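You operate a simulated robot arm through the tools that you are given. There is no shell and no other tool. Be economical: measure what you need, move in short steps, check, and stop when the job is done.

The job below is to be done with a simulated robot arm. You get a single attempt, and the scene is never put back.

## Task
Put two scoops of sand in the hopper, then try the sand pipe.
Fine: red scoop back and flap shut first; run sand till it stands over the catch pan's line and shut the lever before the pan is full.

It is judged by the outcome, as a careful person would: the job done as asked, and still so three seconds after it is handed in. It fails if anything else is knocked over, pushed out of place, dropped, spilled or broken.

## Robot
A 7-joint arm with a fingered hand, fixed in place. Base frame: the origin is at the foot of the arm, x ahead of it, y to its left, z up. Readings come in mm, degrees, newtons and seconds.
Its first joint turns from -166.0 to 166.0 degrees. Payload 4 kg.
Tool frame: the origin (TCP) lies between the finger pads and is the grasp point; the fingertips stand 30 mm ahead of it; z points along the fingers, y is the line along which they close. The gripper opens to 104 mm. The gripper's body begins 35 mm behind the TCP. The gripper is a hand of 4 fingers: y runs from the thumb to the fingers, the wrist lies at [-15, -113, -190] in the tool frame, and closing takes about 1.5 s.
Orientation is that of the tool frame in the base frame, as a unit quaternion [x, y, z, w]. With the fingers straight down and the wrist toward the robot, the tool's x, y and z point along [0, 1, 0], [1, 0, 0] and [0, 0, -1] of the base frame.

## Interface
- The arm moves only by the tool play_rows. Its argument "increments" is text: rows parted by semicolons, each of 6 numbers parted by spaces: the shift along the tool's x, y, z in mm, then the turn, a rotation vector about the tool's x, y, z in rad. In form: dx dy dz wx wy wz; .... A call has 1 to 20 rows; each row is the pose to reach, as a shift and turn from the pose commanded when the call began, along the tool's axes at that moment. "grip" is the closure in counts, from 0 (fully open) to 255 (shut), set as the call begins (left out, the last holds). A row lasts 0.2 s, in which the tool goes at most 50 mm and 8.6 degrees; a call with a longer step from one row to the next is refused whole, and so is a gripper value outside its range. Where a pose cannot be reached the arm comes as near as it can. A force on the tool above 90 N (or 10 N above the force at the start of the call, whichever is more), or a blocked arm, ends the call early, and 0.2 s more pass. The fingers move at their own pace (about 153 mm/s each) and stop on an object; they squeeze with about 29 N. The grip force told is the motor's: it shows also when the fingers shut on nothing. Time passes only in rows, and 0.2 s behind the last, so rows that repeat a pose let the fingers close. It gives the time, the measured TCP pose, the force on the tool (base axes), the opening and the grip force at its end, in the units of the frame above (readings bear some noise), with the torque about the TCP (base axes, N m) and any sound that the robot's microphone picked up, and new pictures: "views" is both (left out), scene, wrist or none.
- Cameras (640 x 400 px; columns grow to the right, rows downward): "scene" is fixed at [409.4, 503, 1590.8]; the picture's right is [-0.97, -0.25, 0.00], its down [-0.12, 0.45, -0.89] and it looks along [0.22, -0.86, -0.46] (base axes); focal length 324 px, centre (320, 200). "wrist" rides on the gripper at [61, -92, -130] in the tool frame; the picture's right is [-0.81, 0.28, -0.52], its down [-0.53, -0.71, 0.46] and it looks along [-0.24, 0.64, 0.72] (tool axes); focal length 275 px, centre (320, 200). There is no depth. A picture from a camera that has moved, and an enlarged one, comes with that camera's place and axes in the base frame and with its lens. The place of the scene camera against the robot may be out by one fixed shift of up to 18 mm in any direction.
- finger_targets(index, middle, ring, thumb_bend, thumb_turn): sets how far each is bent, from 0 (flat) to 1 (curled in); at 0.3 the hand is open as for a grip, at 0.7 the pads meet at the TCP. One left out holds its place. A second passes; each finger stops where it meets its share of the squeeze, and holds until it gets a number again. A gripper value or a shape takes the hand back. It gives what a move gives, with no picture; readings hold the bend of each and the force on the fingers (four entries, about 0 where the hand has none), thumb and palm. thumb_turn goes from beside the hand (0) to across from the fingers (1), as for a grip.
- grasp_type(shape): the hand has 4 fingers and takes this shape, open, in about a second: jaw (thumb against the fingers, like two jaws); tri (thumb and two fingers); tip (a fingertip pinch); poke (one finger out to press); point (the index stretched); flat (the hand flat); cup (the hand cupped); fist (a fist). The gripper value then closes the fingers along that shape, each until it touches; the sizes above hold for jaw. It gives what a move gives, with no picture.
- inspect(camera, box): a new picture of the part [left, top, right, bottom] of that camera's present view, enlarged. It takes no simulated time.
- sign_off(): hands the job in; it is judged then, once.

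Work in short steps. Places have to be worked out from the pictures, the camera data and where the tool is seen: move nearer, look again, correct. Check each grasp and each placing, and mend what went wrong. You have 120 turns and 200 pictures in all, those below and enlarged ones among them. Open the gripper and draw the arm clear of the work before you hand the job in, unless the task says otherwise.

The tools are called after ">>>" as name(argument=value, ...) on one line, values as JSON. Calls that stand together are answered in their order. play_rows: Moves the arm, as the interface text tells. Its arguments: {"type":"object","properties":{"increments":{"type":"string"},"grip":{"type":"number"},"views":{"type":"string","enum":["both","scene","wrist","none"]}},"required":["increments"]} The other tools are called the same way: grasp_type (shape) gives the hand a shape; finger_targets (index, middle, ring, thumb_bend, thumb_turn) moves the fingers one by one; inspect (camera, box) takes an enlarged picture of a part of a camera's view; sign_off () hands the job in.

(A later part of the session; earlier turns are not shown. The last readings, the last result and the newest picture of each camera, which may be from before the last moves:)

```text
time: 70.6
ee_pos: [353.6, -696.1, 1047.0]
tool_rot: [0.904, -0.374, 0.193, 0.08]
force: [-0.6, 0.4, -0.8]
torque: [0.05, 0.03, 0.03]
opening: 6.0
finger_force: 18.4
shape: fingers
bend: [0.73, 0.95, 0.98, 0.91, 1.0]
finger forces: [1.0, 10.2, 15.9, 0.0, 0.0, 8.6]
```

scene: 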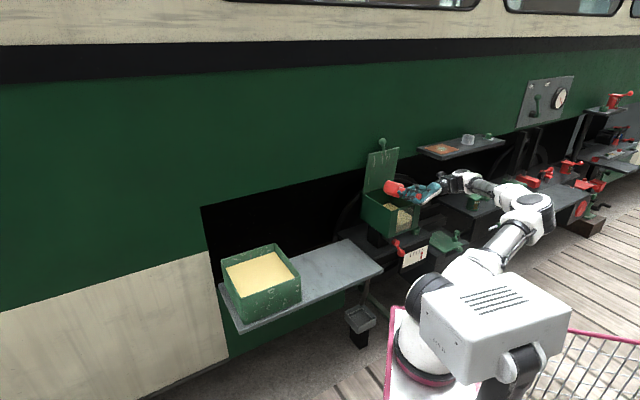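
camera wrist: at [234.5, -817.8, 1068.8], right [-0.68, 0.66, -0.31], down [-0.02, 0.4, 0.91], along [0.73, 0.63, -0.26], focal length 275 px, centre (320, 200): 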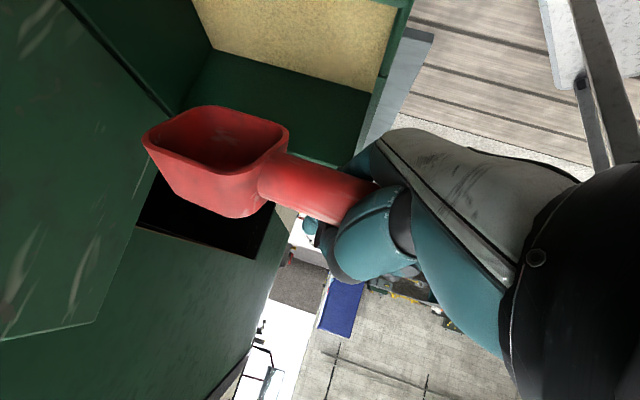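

Now carry the empty scoop to above its original spot (v≈65), lowering once clear of the hopper.

>>> play_rows(increments="0 -40 0 0 0 0; 0 -85 0 0 0 0; 0 -130 0 0 0 0; -4 -175 9 0 -0.04 0; -12 -215 28 0 -0.09 0; -23 -250 54 0 -0.15 0; -35 -280 82 0 -0.21 0; -47 -300 111 0 -0.26 0; -57 -307 135 0 -0.3 0; -57 -307 135 0 -0.3 0")

>>> inspect(camera="wrist", box=[60, 60, 440, 380])

>>> inspect(camera="scene", box=[300, 190, 400, 290])

```text
time: 72.8
ee_pos: [571.9, -482.1, 899.2]
tool_rot: [0.922, -0.383, 0.054, 0.022]
force: [-0.4, 0.6, -0.3]
torque: [0.07, 0.0, 0.0]
opening: 5.6
finger_force: 17.0
shape: fingers
bend: [0.73, 0.95, 0.98, 0.91, 1.0]
finger forces: [1.0, 10.0, 15.5, 0.0, 0.0, 8.2]
camera wrist: at [669.1, -448.6, 1036.3], right [-0.81, 0.42, 0.42], down [0.17, 0.84, -0.52], along [-0.57, -0.35, -0.75], focal length 275 px, centre (320, 200)
```

scene: 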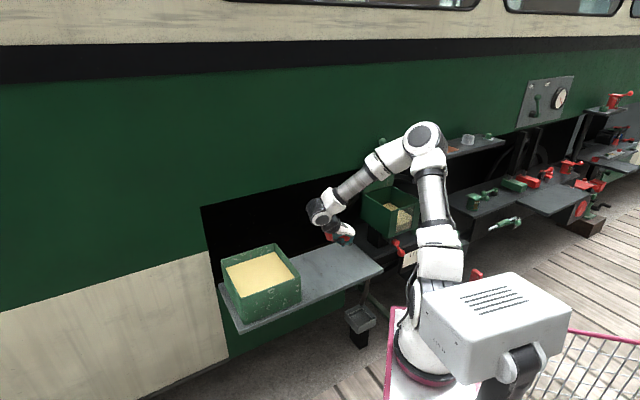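
wrist: 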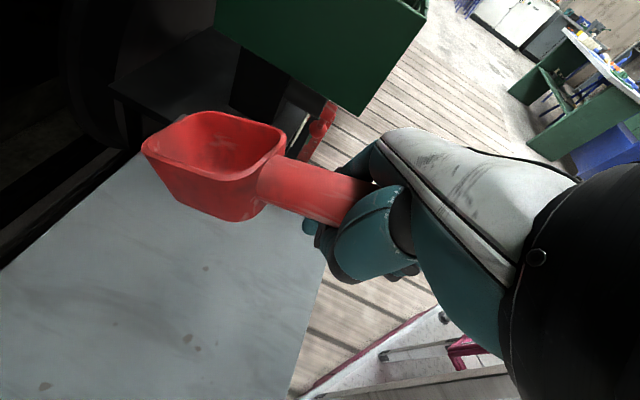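

```text
1.25 times, centred on (250, 220) of wrist
camera zoom: at [669.1, -448.6, 1036.3], right [-0.81, 0.42, 0.42], down [0.17, 0.84, -0.52], along [-0.57, -0.35, -0.75], focal length 344 px, centre (408, 175)
```

zoom: 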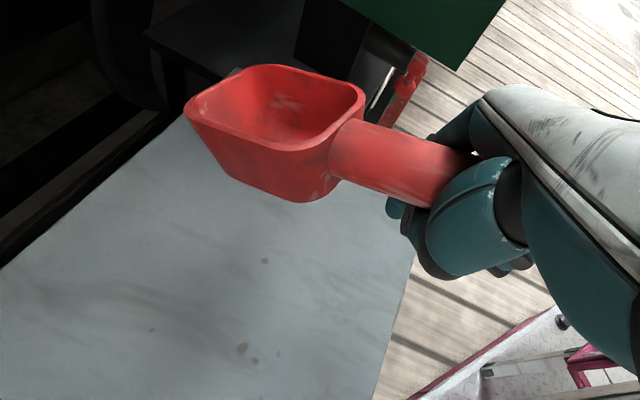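

```text
4.00 times, centred on (350, 240) of scene
camera zoom: at [409.4, 503.0, 1590.8], right [-0.97, -0.25, 0.0], down [-0.12, 0.45, -0.89], along [0.22, -0.86, -0.46], focal length 1294 px, centre (200, 40)
```

zoom: 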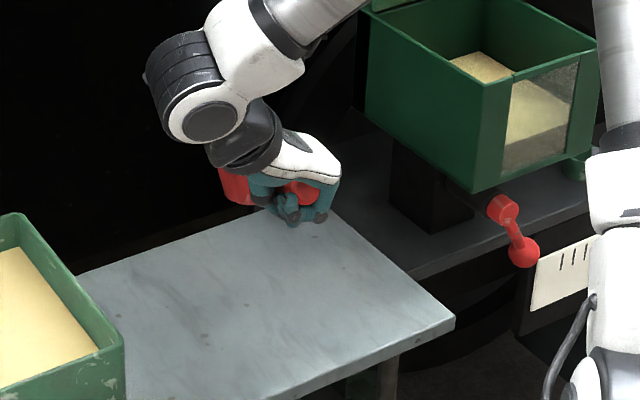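

I lower to z≈806 and look before touching down.

>>> play_rows(increments="-3 0 25 0 0 0; -6 0 50 0 0 0; -9 0 75 0 0 0; -11 0 92 0 0 0; -11 0 92 0 0 0", views="wrist")

>>> inspect(camera="scene", box=[290, 210, 410, 310])

```text
time: 74.0
ee_pos: [571.5, -481.2, 806.6]
tool_rot: [0.922, -0.382, 0.055, 0.024]
force: [-0.4, 0.2, -0.7]
torque: [0.04, 0.03, -0.03]
opening: 5.5
finger_force: 17.6
shape: fingers
bend: [0.73, 0.95, 0.98, 0.91, 1.0]
finger forces: [1.0, 10.1, 15.4, 0.0, 0.1, 8.3]
camera wrist: at [668.7, -448.4, 944.4], right [-0.81, 0.42, 0.42], down [0.17, 0.84, -0.52], along [-0.57, -0.35, -0.75], focal length 275 px, centre (320, 200)
```

wrist: 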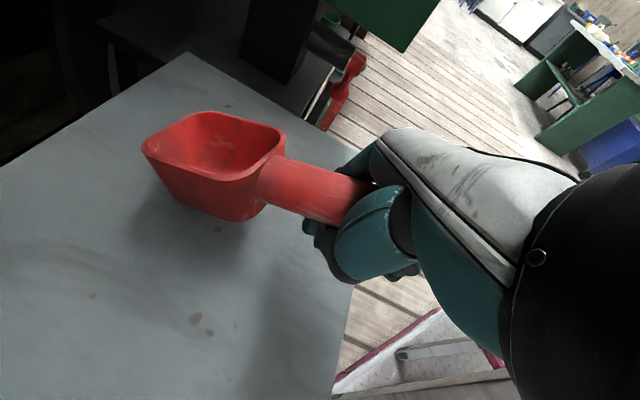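

```text
4.00 times, centred on (350, 260) of scene
camera zoom: at [409.4, 503.0, 1590.8], right [-0.97, -0.25, 0.0], down [-0.12, 0.45, -0.89], along [0.22, -0.86, -0.46], focal length 1294 px, centre (200, -40)
```

zoom: 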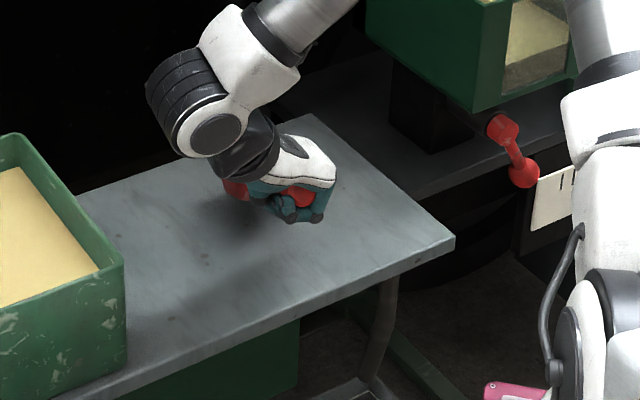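

Bowl now at u≈835, v≈44; I correct by (+7 u, +9 v, since it will settle back on release) and lower slowly toward contact.

>>> play_rows(increments="6 -9 4 0 0 0; 6 -9 9 0 0 0; 5 -9 14 0 0 0; 5 -9 14 0 0 0", views="none")

>>> inspect(camera="wrist", box=[100, 60, 440, 330])

```text
time: 75.0
ee_pos: [583.1, -479.8, 794.1]
tool_rot: [0.922, -0.382, 0.055, 0.023]
force: [0.5, -0.1, -1.6]
torque: [0.03, 0.04, 0.03]
opening: 5.9
finger_force: 17.2
shape: fingers
bend: [0.73, 0.95, 0.98, 0.91, 1.0]
finger forces: [0.8, 10.0, 15.3, 0.0, 0.0, 8.1]
```

```text
1.48 times, centred on (270, 195) of wrist
camera zoom: at [679.6, -446.7, 931.4], right [-0.81, 0.42, 0.42], down [0.17, 0.84, -0.52], along [-0.57, -0.35, -0.75], focal length 408 px, centre (394, 207)
```

zoom: 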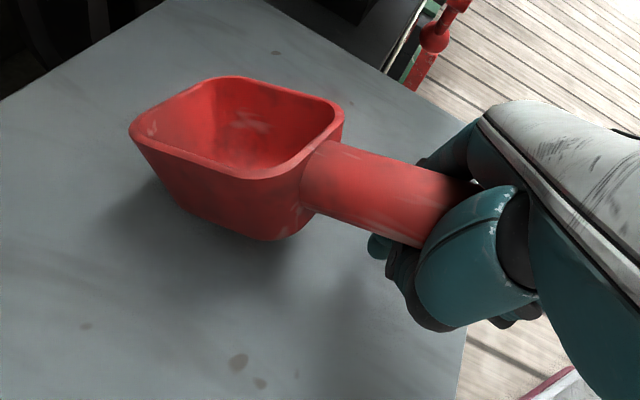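

Still a gap. I continue down in small steps, watching force.

>>> play_rows(increments="0 0 4 0 0 0; -1 0 8 0 0 0; -1 0 8 0 0 0", views="none")

>>> inspect(camera="wrist", box=[100, 60, 440, 330])

```text
time: 75.8
ee_pos: [582.1, -480.1, 786.6]
tool_rot: [0.922, -0.382, 0.055, 0.024]
force: [0.3, 0.1, 0.1]
torque: [-0.03, 0.02, -0.05]
opening: 5.8
finger_force: 16.9
shape: fingers
bend: [0.73, 0.95, 0.98, 0.92, 1.0]
finger forces: [1.1, 8.9, 16.4, 0.1, 0.0, 7.7]
```

```text
1.48 times, centred on (270, 195) of wrist
camera zoom: at [679.8, -446.7, 923.9], right [-0.81, 0.42, 0.42], down [0.17, 0.84, -0.52], along [-0.57, -0.35, -0.75], focal length 408 px, centre (394, 207)
```

zoom: 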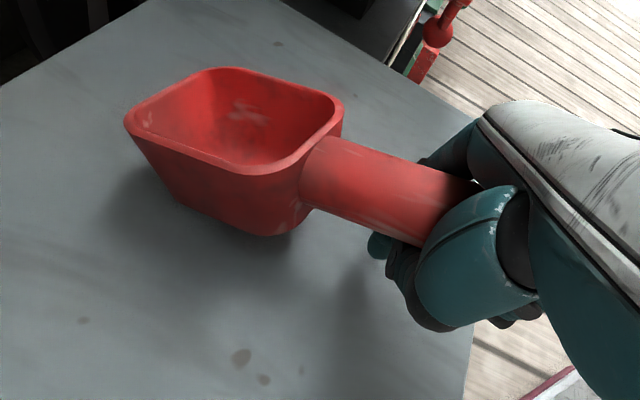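

The bowl is touching and beginning to level itself. Down 7 mm more.

>>> play_rows(increments="0 0 3 0 0 0; -1 0 7 0 0 0; -1 0 7 0 0 0", views="none")

>>> inspect(camera="scene", box=[290, 210, 410, 310])

```text
time: 76.6
ee_pos: [583.1, -479.6, 779.4]
tool_rot: [0.922, -0.382, 0.056, 0.023]
force: [-0.3, 0.6, 0.5]
torque: [-0.13, 0.02, -0.03]
opening: 5.9
finger_force: 16.5
shape: fingers
bend: [0.73, 0.95, 0.98, 0.92, 1.0]
finger forces: [1.0, 7.6, 15.9, 0.0, 0.1, 7.8]
```

```text
4.00 times, centred on (350, 260) of scene
camera zoom: at [409.4, 503.0, 1590.8], right [-0.97, -0.25, 0.0], down [-0.12, 0.45, -0.89], along [0.22, -0.86, -0.46], focal length 1294 px, centre (200, -40)
```

zoom: 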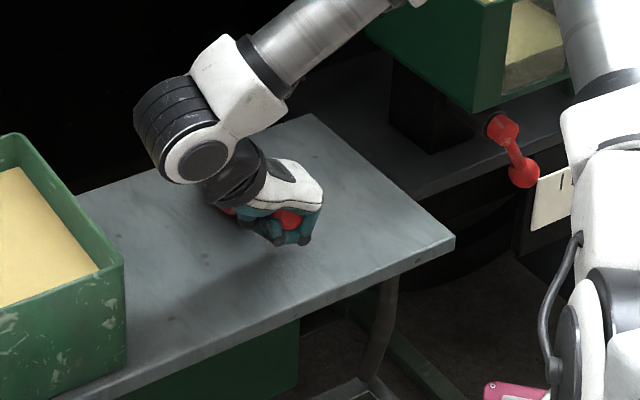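

The handle's end is still ~45 mm high. I tilt nose-up a little while lowering to reduce the drop.

>>> play_rows(increments="0 0 3 0 0.04 0; -1 0 6 0 0.08 0; -1 0 6 0 0.08 0", views="none")

>>> inspect(camera="scene", box=[310, 230, 370, 290])

>>> inspect(camera="wrist", box=[100, 60, 440, 330])

```text
time: 77.4
ee_pos: [581.7, -479.4, 773.2]
tool_rot: [0.919, -0.381, 0.092, 0.038]
force: [0.1, -0.1, 0.1]
torque: [0.02, -0.01, 0.03]
opening: 6.0
finger_force: 15.4
shape: fingers
bend: [0.73, 0.95, 0.98, 0.92, 1.0]
finger forces: [0.4, 8.4, 14.7, 0.1, 0.0, 7.7]
```

```text
6.67 times, centred on (340, 260) of scene
camera zoom: at [409.4, 503.0, 1590.8], right [-0.97, -0.25, 0.0], down [-0.12, 0.45, -0.89], along [0.22, -0.86, -0.46], focal length 2157 px, centre (187, -200)
```

zoom: 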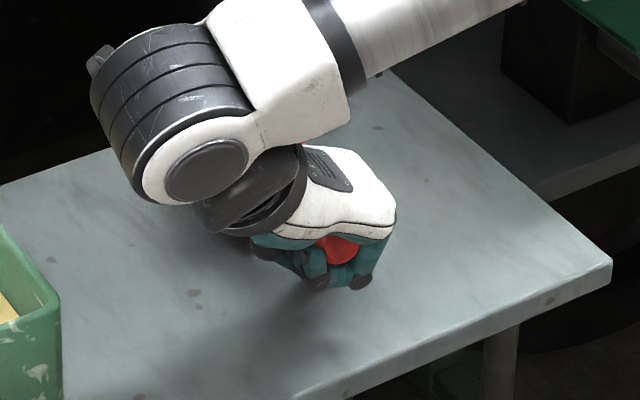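

```text
1.48 times, centred on (270, 195) of wrist
camera zoom: at [671.7, -438.9, 913.5], right [-0.83, 0.44, 0.35], down [0.2, 0.81, -0.55], along [-0.52, -0.39, -0.76], focal length 408 px, centre (394, 207)
```

zoom: 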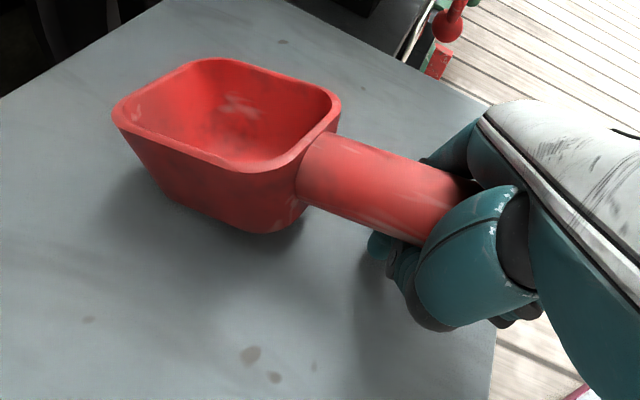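

No hard contact yet. Another 8 mm down with a bit more tilt.

>>> play_rows(increments="0 0 4 0 0.04 0; -1 0 8 0 0.08 0; -1 0 8 0 0.08 0", views="none")

>>> inspect(camera="wrist", box=[100, 60, 440, 330])

```text
time: 78.2
ee_pos: [583.3, -497.9, 774.4]
tool_rot: [0.916, -0.378, 0.127, 0.053]
force: [0.0, -0.1, -0.6]
torque: [0.07, 0.06, -0.02]
opening: 5.8
finger_force: 15.6
shape: fingers
bend: [0.73, 0.95, 0.98, 0.92, 1.0]
finger forces: [0.5, 9.2, 14.5, 0.0, 0.0, 8.0]
out of reach, approached as far as the arm can: row 1, 2, 3
```

```text
1.48 times, centred on (270, 195) of wrist
camera zoom: at [665.0, -449.7, 916.5], right [-0.85, 0.45, 0.28], down [0.23, 0.78, -0.58], along [-0.48, -0.43, -0.76], focal length 408 px, centre (394, 207)
```

zoom: 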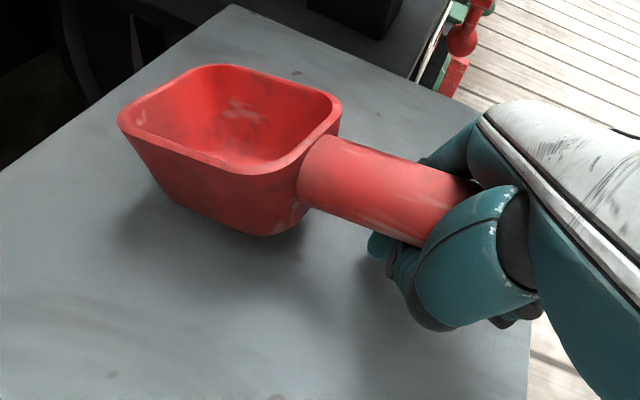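

That tilt hit a joint limit and pushed the hand forward. I return the tilt and position.

>>> play_rows(increments="-7 -6 -6 0 -0.04 0; -14 -12 -8 0 -0.09 0; -14 -12 -8 0 -0.09 0", views="wrist")

>>> inspect(camera="scene", box=[310, 230, 370, 290])

```text
time: 79.0
ee_pos: [581.1, -478.6, 778.1]
tool_rot: [0.92, -0.381, 0.087, 0.037]
force: [-0.4, 0.7, -1.3]
torque: [0.01, 0.03, 0.03]
opening: 5.8
finger_force: 16.4
shape: fingers
bend: [0.73, 0.95, 0.98, 0.92, 1.0]
finger forces: [0.5, 9.0, 14.7, 0.0, 0.1, 7.9]
camera wrist: at [671.4, -439.2, 917.2], right [-0.83, 0.44, 0.36], down [0.2, 0.81, -0.55], along [-0.53, -0.38, -0.76], focal length 275 px, centre (320, 200)
```

wrist: 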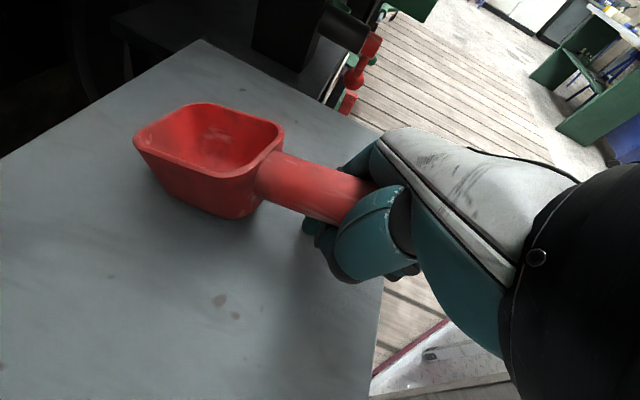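

```text
6.67 times, centred on (340, 260) of scene
camera zoom: at [409.4, 503.0, 1590.8], right [-0.97, -0.25, 0.0], down [-0.12, 0.45, -0.89], along [0.22, -0.86, -0.46], focal length 2157 px, centre (187, -200)
```

zoom: 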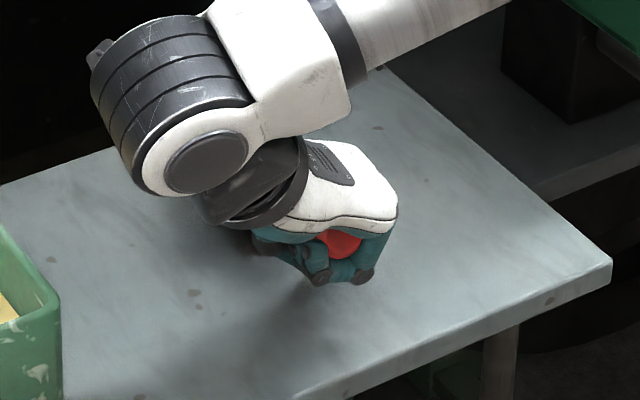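

Back in place. I lower straight 10 mm until the scoop or fingers touch.

>>> play_rows(increments="-1 0 5 0 -0.02 0; -2 0 10 0 -0.04 0; -2 0 10 0 -0.04 0", views="none")

>>> inspect(camera="wrist", box=[100, 60, 440, 330])

```text
time: 79.8
ee_pos: [581.4, -479.7, 769.6]
tool_rot: [0.921, -0.383, 0.07, 0.03]
force: [-3.3, -1.6, 29.3]
torque: [-0.8, 0.29, -0.05]
opening: 5.3
finger_force: 40.5
shape: fingers
bend: [0.74, 0.95, 0.98, 0.92, 1.0]
finger forces: [49.4, 6.8, 15.0, 0.1, 0.0, 7.9]
```

```text
1.48 times, centred on (270, 195) of wrist
camera zoom: at [675.0, -443.0, 907.2], right [-0.82, 0.43, 0.39], down [0.18, 0.83, -0.53], along [-0.55, -0.36, -0.75], focal length 408 px, centre (394, 207)
```

zoom: 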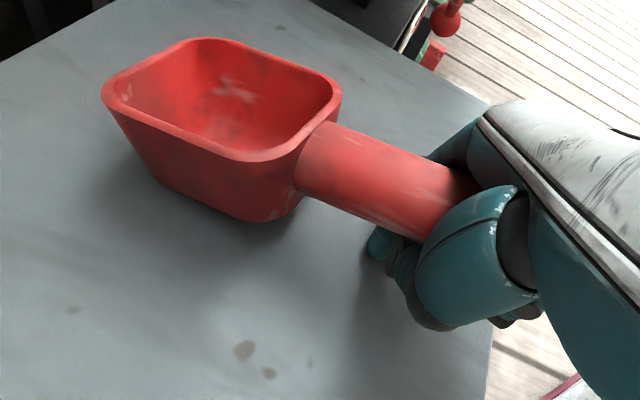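

Fingers touch the table and the bowl is nearly flat. I raise 4 mm and open the hand to release the scoop.

>>> play_rows(increments="0 0 -2 0 0 0; 0 0 -4 0 0 0; 0 0 -4 0 0 0", views="none")

>>> finger_targets(index=0.6, middle=0.6, ring=0.6, thumb_bend=0.55)

>>> finger_targets(index=0.3, middle=0.3, ring=0.3, thumb_bend=0.3)

>>> inspect(camera="wrist", box=[0, 0, 640, 400])

>>> inspect(camera="scene", box=[290, 210, 410, 310])

```text
time: 80.6
ee_pos: [580.8, -476.9, 769.8]
tool_rot: [0.921, -0.382, 0.068, 0.027]
force: [0.0, -0.3, -0.9]
torque: [-0.05, -0.02, 0.0]
opening: 6.3
finger_force: 14.8
shape: fingers
bend: [0.74, 0.95, 0.98, 0.92, 1.0]
finger forces: [0.2, 7.3, 14.5, 0.0, 0.0, 7.6]
```

```text
time: 81.6
ee_pos: [581.0, -476.9, 772.1]
tool_rot: [0.921, -0.382, 0.071, 0.029]
force: [4.1, -2.9, 37.1]
torque: [0.33, -0.03, -0.08]
opening: 24.7
finger_force: 19.0
shape: fingers
bend: [0.6, 0.63, 0.64, 0.61, 1.0]
finger forces: [0.8, 8.4, 6.7, 0.0, 21.0, 0.0]
```

```text
time: 82.6
ee_pos: [580.6, -477.4, 770.7]
tool_rot: [0.921, -0.382, 0.069, 0.028]
force: [2.2, 3.8, 11.9]
torque: [-0.21, 0.47, -0.09]
opening: 102.5
finger_force: 6.0
shape: fingers
bend: [0.3, 0.32, 0.3, 0.3, 1.0]
finger forces: [0.1, 12.3, 0.0, 0.0, 0.1, 0.1]
```

```text
1.00 times, centred on (320, 200) of wrist (not enlarged: the box is as wide or as high as the picture)
camera zoom: at [674.6, -442.2, 909.4], right [-0.82, 0.43, 0.39], down [0.18, 0.83, -0.53], along [-0.55, -0.36, -0.75], focal length 275 px, centre (320, 200)
```

zoom: 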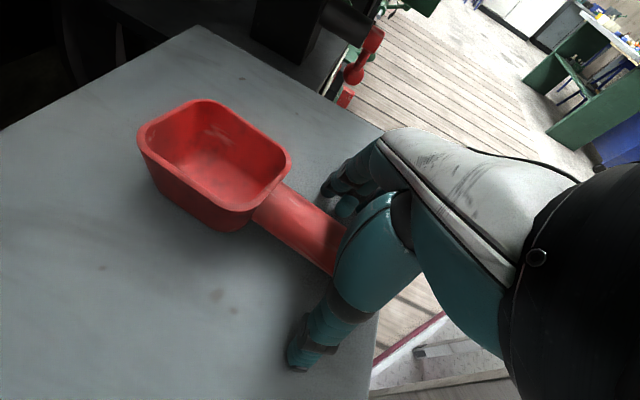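

```text
4.00 times, centred on (350, 260) of scene
camera zoom: at [409.4, 503.0, 1590.8], right [-0.97, -0.25, 0.0], down [-0.12, 0.45, -0.89], along [0.22, -0.86, -0.46], focal length 1294 px, centre (200, -40)
```

zoom: 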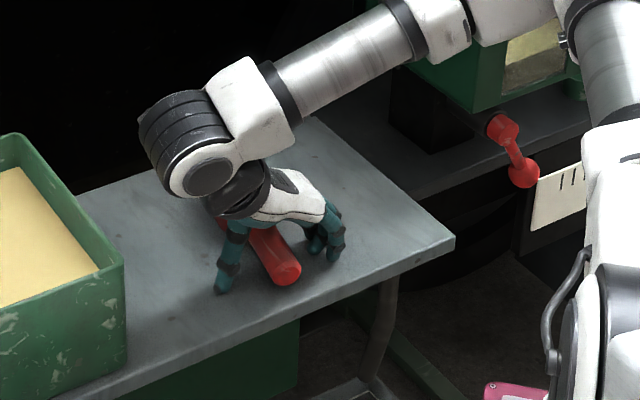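

The scoop is released and flat. I lift the hand straight up to see it whole.

>>> play_rows(increments="4 0 -30 0 0 0; 9 0 -65 0 0 0; 15 0 -100 0 0 0; 20 0 -135 0 0 0; 20 0 -135 0 0 0", grip=0, views="wrist")

>>> inspect(camera="scene", box=[290, 210, 410, 310])

```text
time: 83.8
ee_pos: [578.9, -479.6, 907.0]
tool_rot: [0.921, -0.382, 0.069, 0.028]
force: [-0.3, 0.6, -0.3]
torque: [0.02, 0.0, 0.01]
opening: 103.9
finger_force: 0.0
shape: jaw
bend: [0.3, 0.3, 0.3, 0.3, 0.98]
finger forces: [0.0, 0.1, 0.0, 0.0, 0.1, 0.0]
camera wrist: at [674.2, -443.0, 1046.1], right [-0.82, 0.43, 0.39], down [0.18, 0.83, -0.53], along [-0.55, -0.36, -0.75], focal length 275 px, centre (320, 200)
```

wrist: 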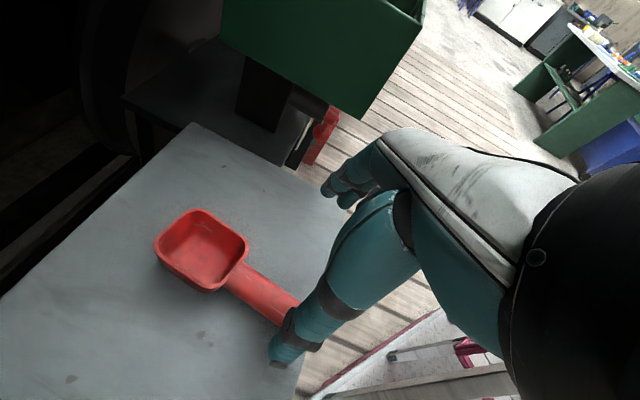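

```text
4.00 times, centred on (350, 260) of scene
camera zoom: at [409.4, 503.0, 1590.8], right [-0.97, -0.25, 0.0], down [-0.12, 0.45, -0.89], along [0.22, -0.86, -0.46], focal length 1294 px, centre (200, -40)
```

zoom: 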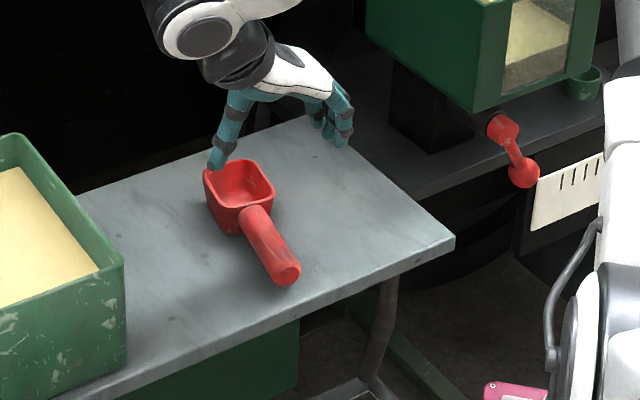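

The scoop is back within ~10 mm of where it was. Now I go up to the open flap's knob (about u 920, v -253, z 1194) with a tri shape to close it.

>>> play_rows(increments="8 0 -30 0 0.05 0; 17 10 -65 0 0.1 0; 26 30 -100 0 0.15 0; 35 55 -135 0 0.2 0; 44 85 -165 0 0.25 0; 53 115 -195 0 0.3 0; 62 148 -225 0 0.36 0; 71 182 -255 0 0.42 0; 80 218 -280 0 0.48 0; 88 255 -300 0 0.54 0; 95 292 -318 0 0.6 0; 102 323 -331 0 0.65 0; 102 323 -331 0 0.65 0", views="none")

>>> grasp_type(shape="tri")

>>> inspect(camera="wrist", box=[0, 0, 640, 400])

>>> inspect(camera="scene", box=[340, 90, 440, 250])

```text
time: 86.6
ee_pos: [387.1, -741.8, 1249.6]
tool_rot: [0.851, -0.353, 0.361, 0.149]
force: [0.3, -0.7, -0.1]
torque: [-0.03, -0.03, 0.0]
opening: 103.7
finger_force: 0.0
shape: jaw
bend: [0.3, 0.3, 0.3, 0.3, 0.98]
finger forces: [0.0, 0.1, 0.1, 0.0, 0.0, 0.0]
```

```text
time: 87.5
ee_pos: [387.8, -742.0, 1250.3]
tool_rot: [0.851, -0.352, 0.359, 0.149]
force: [-0.6, 0.3, 0.0]
torque: [0.0, -0.04, 0.01]
opening: 103.9
finger_force: 0.0
shape: tri
bend: [0.3, 0.3, 0.99, 0.3, 0.98]
finger forces: [0.0, 0.0, 0.0, 0.0, 0.0, 0.0]
```

```text
1.00 times, centred on (320, 200) of wrist (not enlarged: the box is as wide or as high as the picture)
camera zoom: at [416.9, -641.8, 1384.8], right [-0.86, 0.47, -0.22], down [0.47, 0.54, -0.7], along [-0.21, -0.7, -0.68], focal length 275 px, centre (320, 200)
```

zoom: 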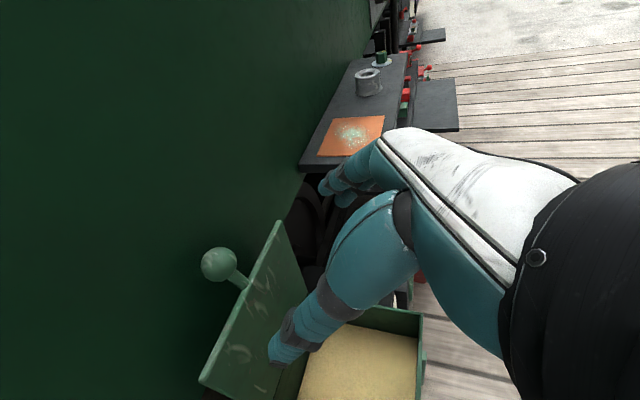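

```text
2.50 times, centred on (390, 170) of scene
camera zoom: at [409.4, 503.0, 1590.8], right [-0.97, -0.25, 0.0], down [-0.12, 0.45, -0.89], along [0.22, -0.86, -0.46], focal length 809 px, centre (145, 275)
```

zoom: 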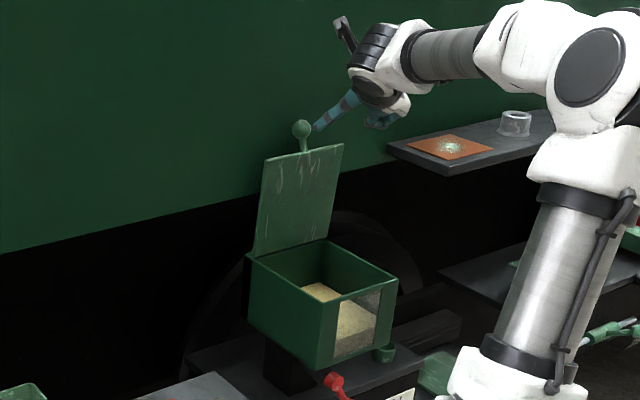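

Knob confirmed at (471,-831,1191). I move to 80 mm short of it on the approach line, then advance over it.

>>> play_rows(increments="21 2 22 0 0 0; 43 4 44 0 0 0; 43 4 70 0 0 0; 43 4 95 0 0 0; 43 4 95 0 0 0")

>>> inspect(camera="scene", box=[350, 100, 430, 200])

```text
time: 88.7
ee_pos: [452.7, -814.0, 1214.5]
tool_rot: [0.851, -0.352, 0.359, 0.149]
force: [-0.4, -0.7, -0.4]
torque: [-0.04, 0.02, -0.01]
opening: 103.7
finger_force: 0.1
shape: tri
bend: [0.3, 0.3, 0.99, 0.3, 0.98]
finger forces: [0.0, 0.1, 0.0, 0.1, 0.0, 0.0]
camera wrist: at [482.7, -713.7, 1348.9], right [-0.86, 0.47, -0.22], down [0.47, 0.54, -0.7], along [-0.21, -0.7, -0.68], focal length 275 px, centre (320, 200)
```

scene: 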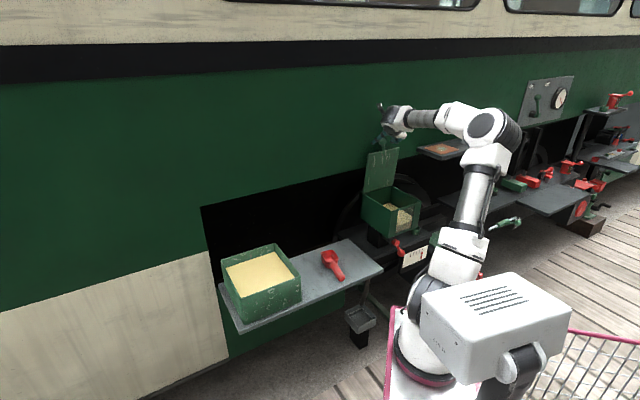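
wrist: 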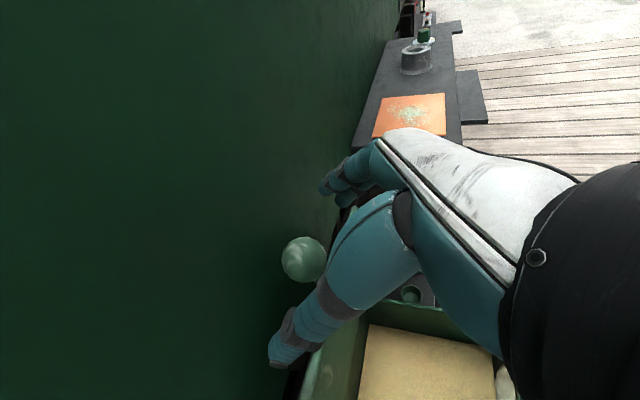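

```text
4.00 times, centred on (390, 150) of scene
camera zoom: at [409.4, 503.0, 1590.8], right [-0.97, -0.25, 0.0], down [-0.12, 0.45, -0.89], along [0.22, -0.86, -0.46], focal length 1294 px, centre (40, 400)
```

zoom: 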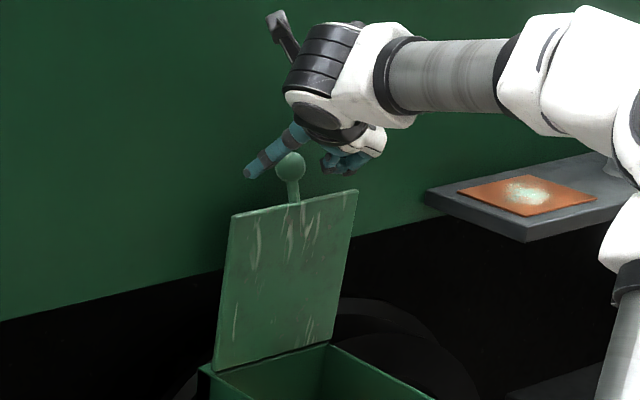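

The knob lies 35 mm straight ahead. Advance 33 mm and close.

>>> play_rows(increments="1 0 17 0 0 0; 1 0 33 0 0 0; 1 0 33 0 0 0", views="none")

>>> play_rows(increments="0 0 0 0 0 0; 0 0 0 0 0 0; 0 0 0 0 0 0; 0 0 0 0 0 0; 0 0 0 0 0 0; 0 0 0 0 0 0; 0 0 0 0 0 0; 0 0 0 0 0 0", grip=255, views="wrist")

```text
time: 89.5
ee_pos: [471.9, -832.5, 1192.7]
tool_rot: [0.851, -0.352, 0.359, 0.149]
force: [-0.2, 0.0, 0.9]
torque: [0.0, 0.01, -0.01]
opening: 103.6
finger_force: 0.0
shape: tri
bend: [0.3, 0.3, 0.99, 0.3, 0.98]
finger forces: [0.0, 0.0, 0.0, 0.0, 0.0, 0.0]
```

```text
time: 91.3
ee_pos: [472.5, -831.0, 1190.5]
tool_rot: [0.851, -0.353, 0.359, 0.148]
force: [4.0, 16.3, -13.9]
torque: [0.15, 0.13, -0.44]
opening: 34.8
finger_force: 28.7
shape: tri
bend: [0.43, 0.71, 1.0, 0.78, 1.0]
finger forces: [8.2, 10.9, 0.1, 0.0, 27.3, 0.0]
camera wrist: at [501.2, -730.7, 1326.3], right [-0.86, 0.47, -0.22], down [0.47, 0.54, -0.7], along [-0.21, -0.7, -0.68], focal length 275 px, centre (320, 200)
```

wrist: 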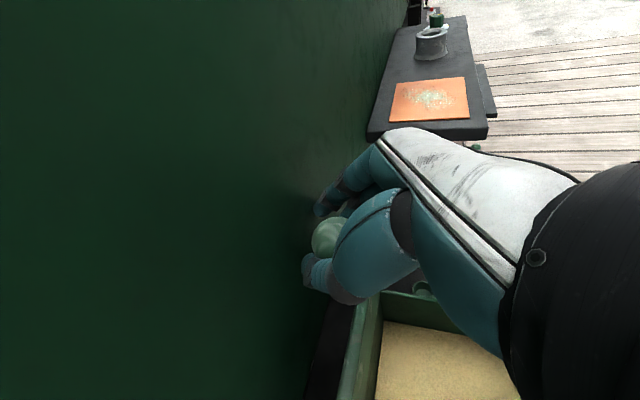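

Firm pinch on the knob. I swing the flap down along the hinge arc to about 40°.

>>> play_rows(increments="-9 0 -8 0 0 0; -17.6 0 -15.1 0 0 0; -29 0 -23 0 0 0; -39.8 0 -30.3 0 0 0; -56.8 0 -39.5 0 0 0; -74.5 0 -47.1 0 0 0; -92.8 0 -53.1 0 0 0; -111.6 0 -57.6 0 0 0; -130.7 0 -60.4 0 0 0; -149.9 0 -61.5 0 0 0; -169.1 0 -60.9 0 0 0; -169.1 0 -60.9 0 0 0")

>>> inspect(camera="scene", box=[350, 120, 450, 250])

```text
time: 93.9
ee_pos: [357.0, -718.4, 1113.7]
tool_rot: [0.851, -0.353, 0.36, 0.149]
force: [18.7, 0.2, -10.5]
torque: [-0.09, -0.15, 0.07]
opening: 33.9
finger_force: 29.0
shape: tri
bend: [0.5, 0.71, 1.0, 0.81, 1.0]
finger forces: [0.0, 12.8, 0.1, 0.0, 17.1, 0.0]
camera wrist: at [387.1, -617.5, 1248.1], right [-0.86, 0.47, -0.22], down [0.47, 0.54, -0.7], along [-0.21, -0.7, -0.68], focal length 275 px, centre (320, 200)
```

scene: 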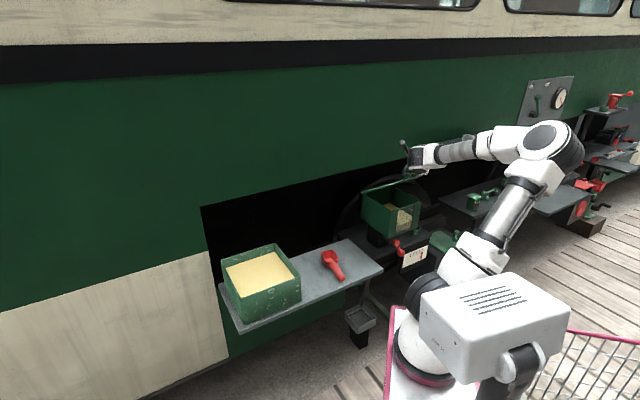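
wrist: 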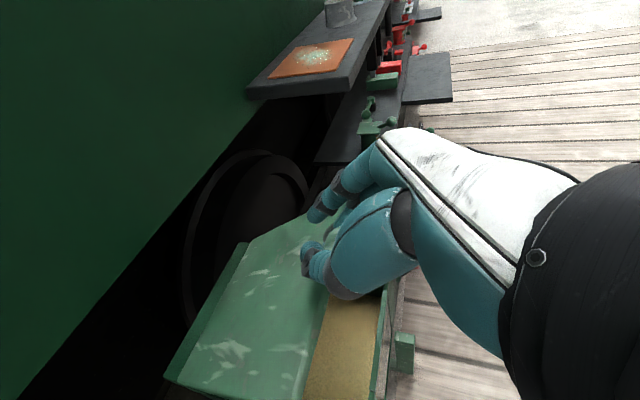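

```text
3.08 times, centred on (400, 185) of scene
camera zoom: at [409.4, 503.0, 1590.8], right [-0.97, -0.25, 0.0], down [-0.12, 0.45, -0.89], along [0.22, -0.86, -0.46], focal length 996 px, centre (74, 246)
```

zoom: 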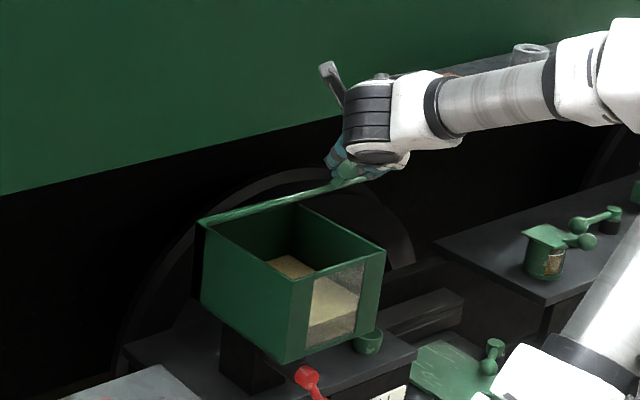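

The flap follows well. I lower it the rest of the way, easing the hand's tilt so the fingertips stay in front of the lid edge.

>>> play_rows(increments="-10 0 1 0 -0.03 0; -19.1 0 2.3 0 -0.06 0; -29 0 4 0 -0.1 0; -38.1 0 6.2 0 -0.14 0; -47 0 8.5 0 -0.17 0; -56.5 0 11.7 0 -0.2 0; -65 0 15 0 -0.23 0; -74.4 0 18.8 0 -0.26 0; -81 0 22 0 -0.29 0; -88.3 0 25.7 0 -0.32 0; -95 0 29.5 0 -0.34 0; -101.7 0 33.4 0 -0.35 0; -108 0 38 0 -0.35 0; -114.4 0 42 0 -0.35 0; -114.4 0 42 0 -0.35 0")

>>> inspect(camera="scene", box=[350, 140, 450, 270])

```text
time: 97.1
ee_pos: [322.4, -682.7, 1003.5]
tool_rot: [0.9, -0.374, 0.207, 0.086]
force: [19.5, -24.5, 18.1]
torque: [-0.5, -0.22, 0.2]
opening: 28.2
finger_force: 28.9
shape: tri
bend: [0.5, 0.7, 1.0, 0.85, 0.97]
finger forces: [0.0, 19.3, 0.0, 0.0, 24.4, 0.1]
camera wrist: at [386.9, -617.6, 1147.0], right [-0.87, 0.48, 0.11], down [0.31, 0.7, -0.64], along [-0.39, -0.52, -0.76], focal length 275 px, centre (320, 200)
```

scene: 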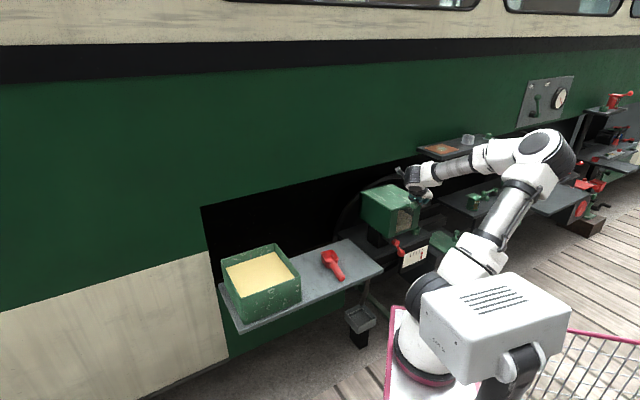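
wrist: 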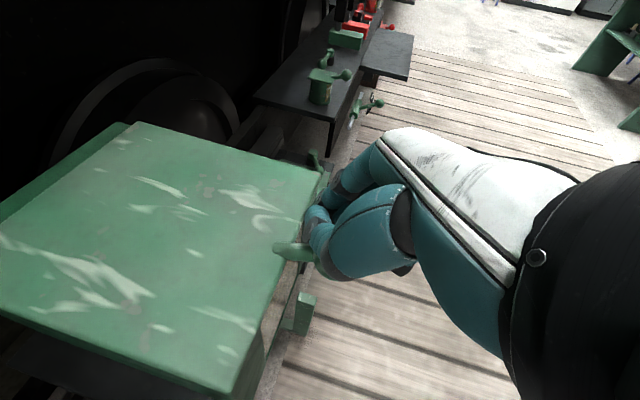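

```text
3.08 times, centred on (400, 205) of scene
camera zoom: at [409.4, 503.0, 1590.8], right [-0.97, -0.25, 0.0], down [-0.12, 0.45, -0.89], along [0.22, -0.86, -0.46], focal length 996 px, centre (74, 185)
```

zoom: 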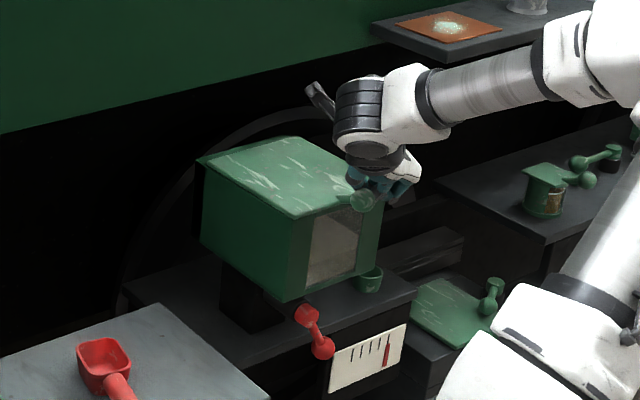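

The flap looks closed (resting force). I release the knob and back away.

>>> play_rows(increments="0 0 0 0 0 0; 0 0 0 0 0 0; 0 0 0 0 0 0; 0 0 0 0 0 0; 0 0 0 0 0 0; 0 0 0 0 0 0; 0 0 -25 0 0 0; 0 0 -60 0 0 0; 0 0 -100 0 0 0; 0 0 -100 0 0 0", grip=0, views="wrist")

>>> inspect(camera="scene", box=[330, 170, 470, 290])

```text
time: 99.3
ee_pos: [293.5, -651.7, 1093.5]
tool_rot: [0.901, -0.373, 0.207, 0.086]
force: [0.1, 0.3, 0.3]
torque: [0.02, 0.0, 0.0]
opening: 103.6
finger_force: 0.0
shape: tri
bend: [0.3, 0.3, 0.99, 0.3, 0.98]
finger forces: [0.0, 0.0, 0.1, 0.1, 0.0, 0.0]
camera wrist: at [356.8, -586.3, 1237.2], right [-0.87, 0.48, 0.11], down [0.31, 0.7, -0.64], along [-0.39, -0.52, -0.76], focal length 275 px, centre (320, 200)
```

wrist: 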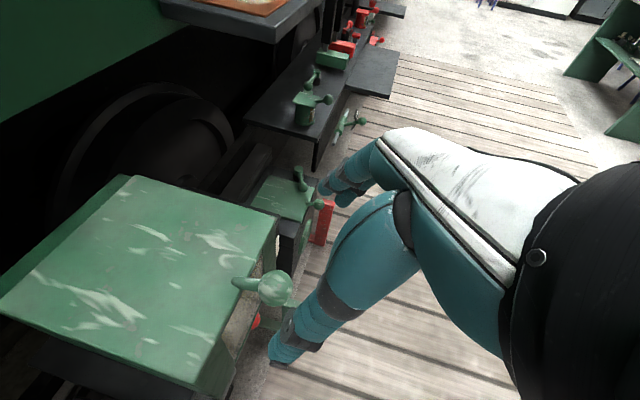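

```text
3.33 times, centred on (400, 230) of scene
camera zoom: at [409.4, 503.0, 1590.8], right [-0.97, -0.25, 0.0], down [-0.12, 0.45, -0.89], along [0.22, -0.86, -0.46], focal length 1079 px, centre (53, 100)
```

zoom: 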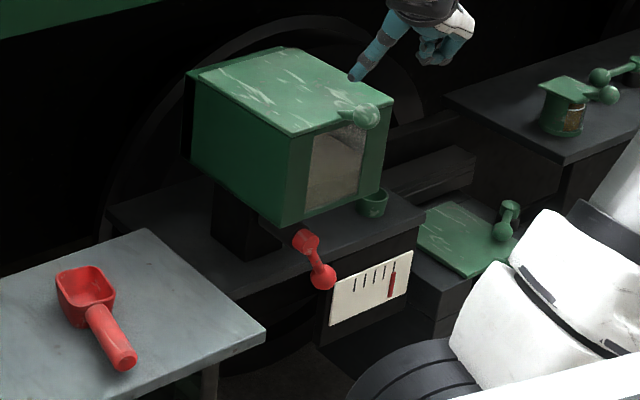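

Flap is shut as at the start. Next is the lever: I untilt, then yaw the hand to face the hopper front for a close look at lever, card and pan.

>>> play_rows(increments="-15 0 -5 0 -0.11 0; -30 0 -10 0 -0.22 0; -50 0 -15 0 -0.34 0; -70 0 -20 0 -0.45 0; -70 0 -20 0 -0.45 0", views="none")

>>> play_rows(increments="0 6 10 0 0 -0.13; 0 12 25 0 0 -0.26; 0 18 40 0 0 -0.39; 0 24 55 0 0 -0.52; 0 30 70 0 0 -0.65; 0 36 85 0 0 -0.78; 0 42 100 0 0 -0.91; 0 48 115 0 0 -1.04; 0 54 130 0 0 -1.17; 0 60 145 0 0 -1.30; 0 66 155 0 0 -1.43; 0 77 160 0 0 -1.57; 0 77 160 0 0 -1.57", views="wrist")

>>> inspect(camera="wrist", box=[100, 40, 380, 320])

```text
time: 100.5
ee_pos: [241.5, -601.4, 1080.1]
tool_rot: [0.924, -0.383, -0.001, -0.001]
force: [0.5, -0.1, 0.2]
torque: [0.0, 0.0, 0.02]
opening: 103.8
finger_force: 0.0
shape: tri
bend: [0.3, 0.3, 0.99, 0.3, 0.98]
finger forces: [0.0, 0.1, 0.0, 0.0, 0.0, 0.0]
```

```text
time: 103.3
ee_pos: [186.7, -656.1, 920.0]
tool_rot: [0.924, 0.382, 0.0, -0.001]
force: [0.5, -0.2, 0.5]
torque: [0.01, 0.01, 0.04]
opening: 103.9
finger_force: 0.0
shape: tri
bend: [0.3, 0.3, 0.99, 0.3, 0.98]
finger forces: [0.1, 0.1, 0.1, 0.0, 0.1, 0.1]
camera wrist: at [165.4, -547.7, 1050.8], right [-0.38, -0.77, 0.52], down [-0.88, 0.13, -0.46], along [0.28, -0.63, -0.72], focal length 275 px, centre (320, 200)
```

wrist: 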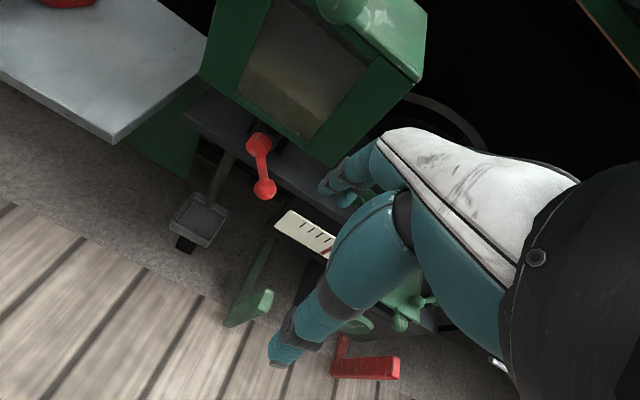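

```text
1.43 times, centred on (240, 180) of wrist
camera zoom: at [165.4, -547.7, 1050.8], right [-0.38, -0.77, 0.52], down [-0.88, 0.13, -0.46], along [0.28, -0.63, -0.72], focal length 393 px, centre (434, 229)
```

zoom: 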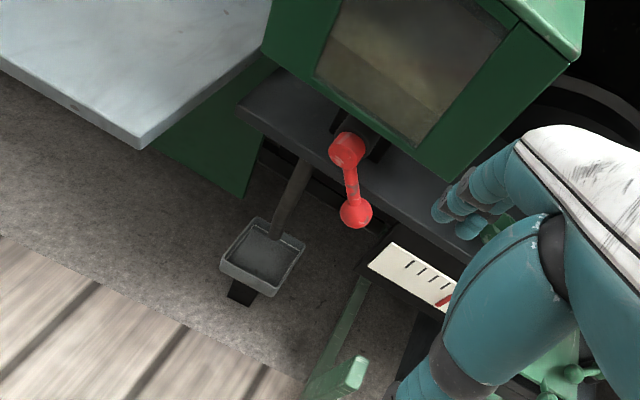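

Lever hub at about (363,-726,777) with its ball handle hanging 90 mm below-right at (338,-760,697). I zoom in on the card, and on the pan.

>>> inspect(camera="scene", box=[385, 225, 445, 285])

>>> inspect(camera="wrist", box=[160, 120, 300, 260])

>>> inspect(camera="scene", box=[330, 280, 400, 360])

```text
6.67 times, centred on (415, 255) of scene
camera zoom: at [409.4, 503.0, 1590.8], right [-0.97, -0.25, 0.0], down [-0.12, 0.45, -0.89], along [0.22, -0.86, -0.46], focal length 2157 px, centre (-313, -167)
```

zoom: 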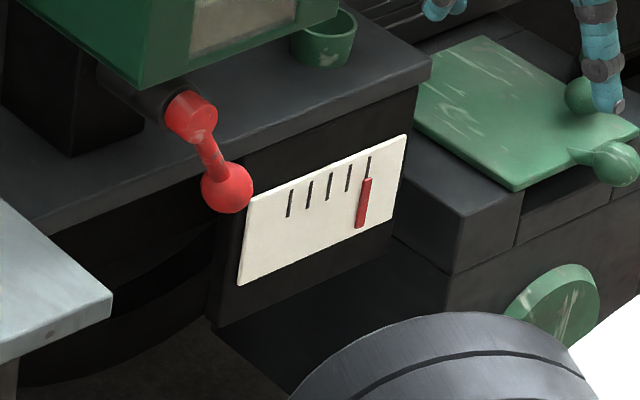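

```text
2.86 times, centred on (230, 190) of wrist
camera zoom: at [165.4, -547.7, 1050.8], right [-0.38, -0.77, 0.52], down [-0.88, 0.13, -0.46], along [0.28, -0.63, -0.72], focal length 786 px, centre (577, 229)
```

zoom: 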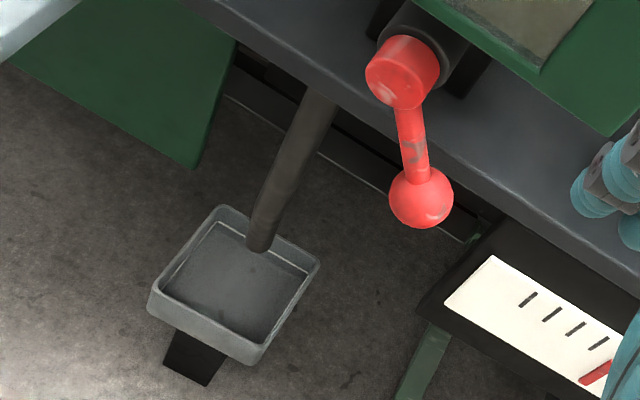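

```text
5.00 times, centred on (365, 320) of scene
camera zoom: at [409.4, 503.0, 1590.8], right [-0.97, -0.25, 0.0], down [-0.12, 0.45, -0.89], along [0.22, -0.86, -0.46], focal length 1618 px, centre (95, -400)
```

zoom: 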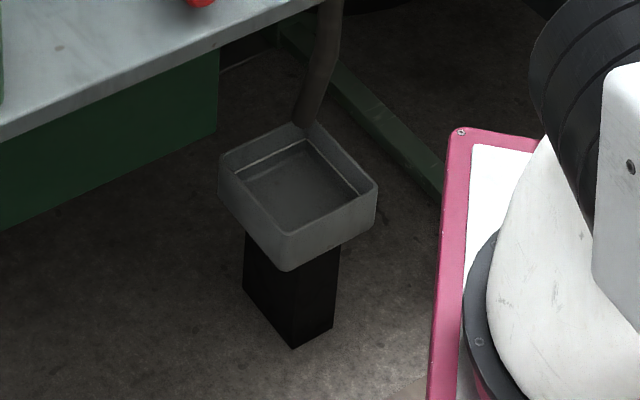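

The pan shows its white line; pipe outlet is above it. I'll take the lever's ball from the front with a forward-pointing pinch: yaw back, then tilt forward at a safe stand-off.

>>> play_rows(increments="0 -3 0 0 0 0.14; 0 -6 0 0 0 0.28; 0 -9 0 0 0 0.42; 0 -12 0 0 0 0.56; 0 -15 0 0 0 0.7; 0 -18 0 0 0 0.84; 0 -21 0 0 0 0.98; 0 -24 0 0 0 1.12; 0 -27 0 0 0 1.26; 0 -30 0 0 0 1.4; 0 -30 0 0 0 1.54; 0 -30 0 0 0 1.57; 0 -30 0 0 0 1.57", views="none")

>>> play_rows(increments="8 -3 14 0 0.14 0; 17 -7 28 0 0.28 0; 26 -11 42 0 0.42 0; 34 -15 56 0 0.56 0; 43 -19 70 0 0.7 0; 52 -23 84 0 0.84 0; 60 -28 98 0 0.97 0; 68 -34 112 0 1.1 0; 75 -34 130 0 1.1 0; 75 -34 130 0 1.1 0")

```text
time: 106.1
ee_pos: [164.6, -634.0, 919.8]
tool_rot: [0.924, -0.383, 0.0, 0.0]
force: [-0.6, -0.3, 0.7]
torque: [0.01, -0.02, 0.0]
opening: 103.9
finger_force: 0.1
shape: tri
bend: [0.3, 0.3, 0.99, 0.3, 0.98]
finger forces: [0.1, 0.0, 0.0, 0.0, 0.0, 0.1]
out of reach, approached as far as the arm can: row 5
```

```text
time: 108.3
ee_pos: [237.1, -687.1, 889.6]
tool_rot: [0.796, -0.342, 0.468, 0.173]
force: [0.4, -0.2, 0.3]
torque: [-0.01, -0.03, 0.04]
opening: 103.6
finger_force: 0.1
shape: tri
bend: [0.3, 0.3, 0.99, 0.3, 0.98]
finger forces: [0.0, 0.0, 0.0, 0.1, 0.0, 0.0]
out of reach, approached as far as the arm can: row 7, 8, 9, 10
camera wrist: at [241.5, -568.8, 1013.1], right [-0.78, 0.42, -0.45], down [0.61, 0.44, -0.66], along [-0.08, -0.79, -0.6], focal length 275 px, centre (320, 200)
```

scene: 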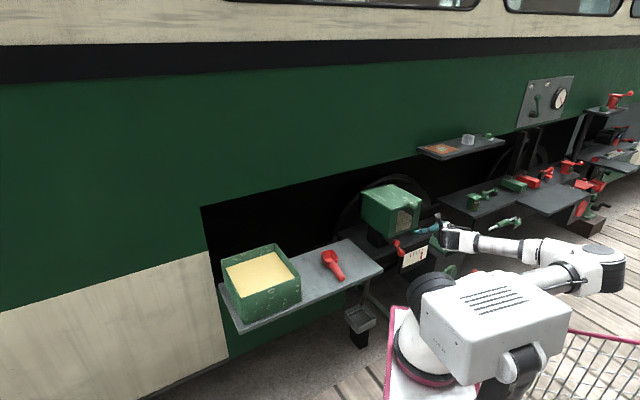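
wrist: 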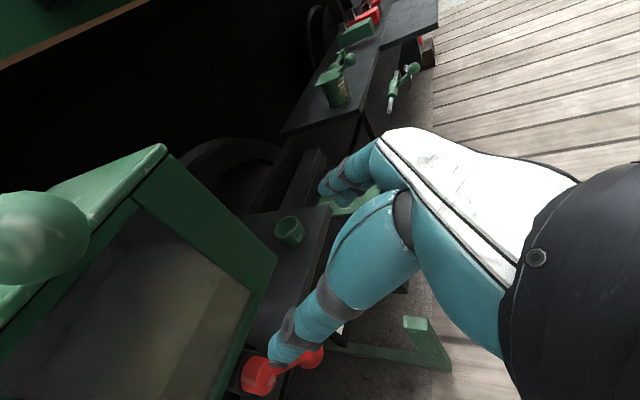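

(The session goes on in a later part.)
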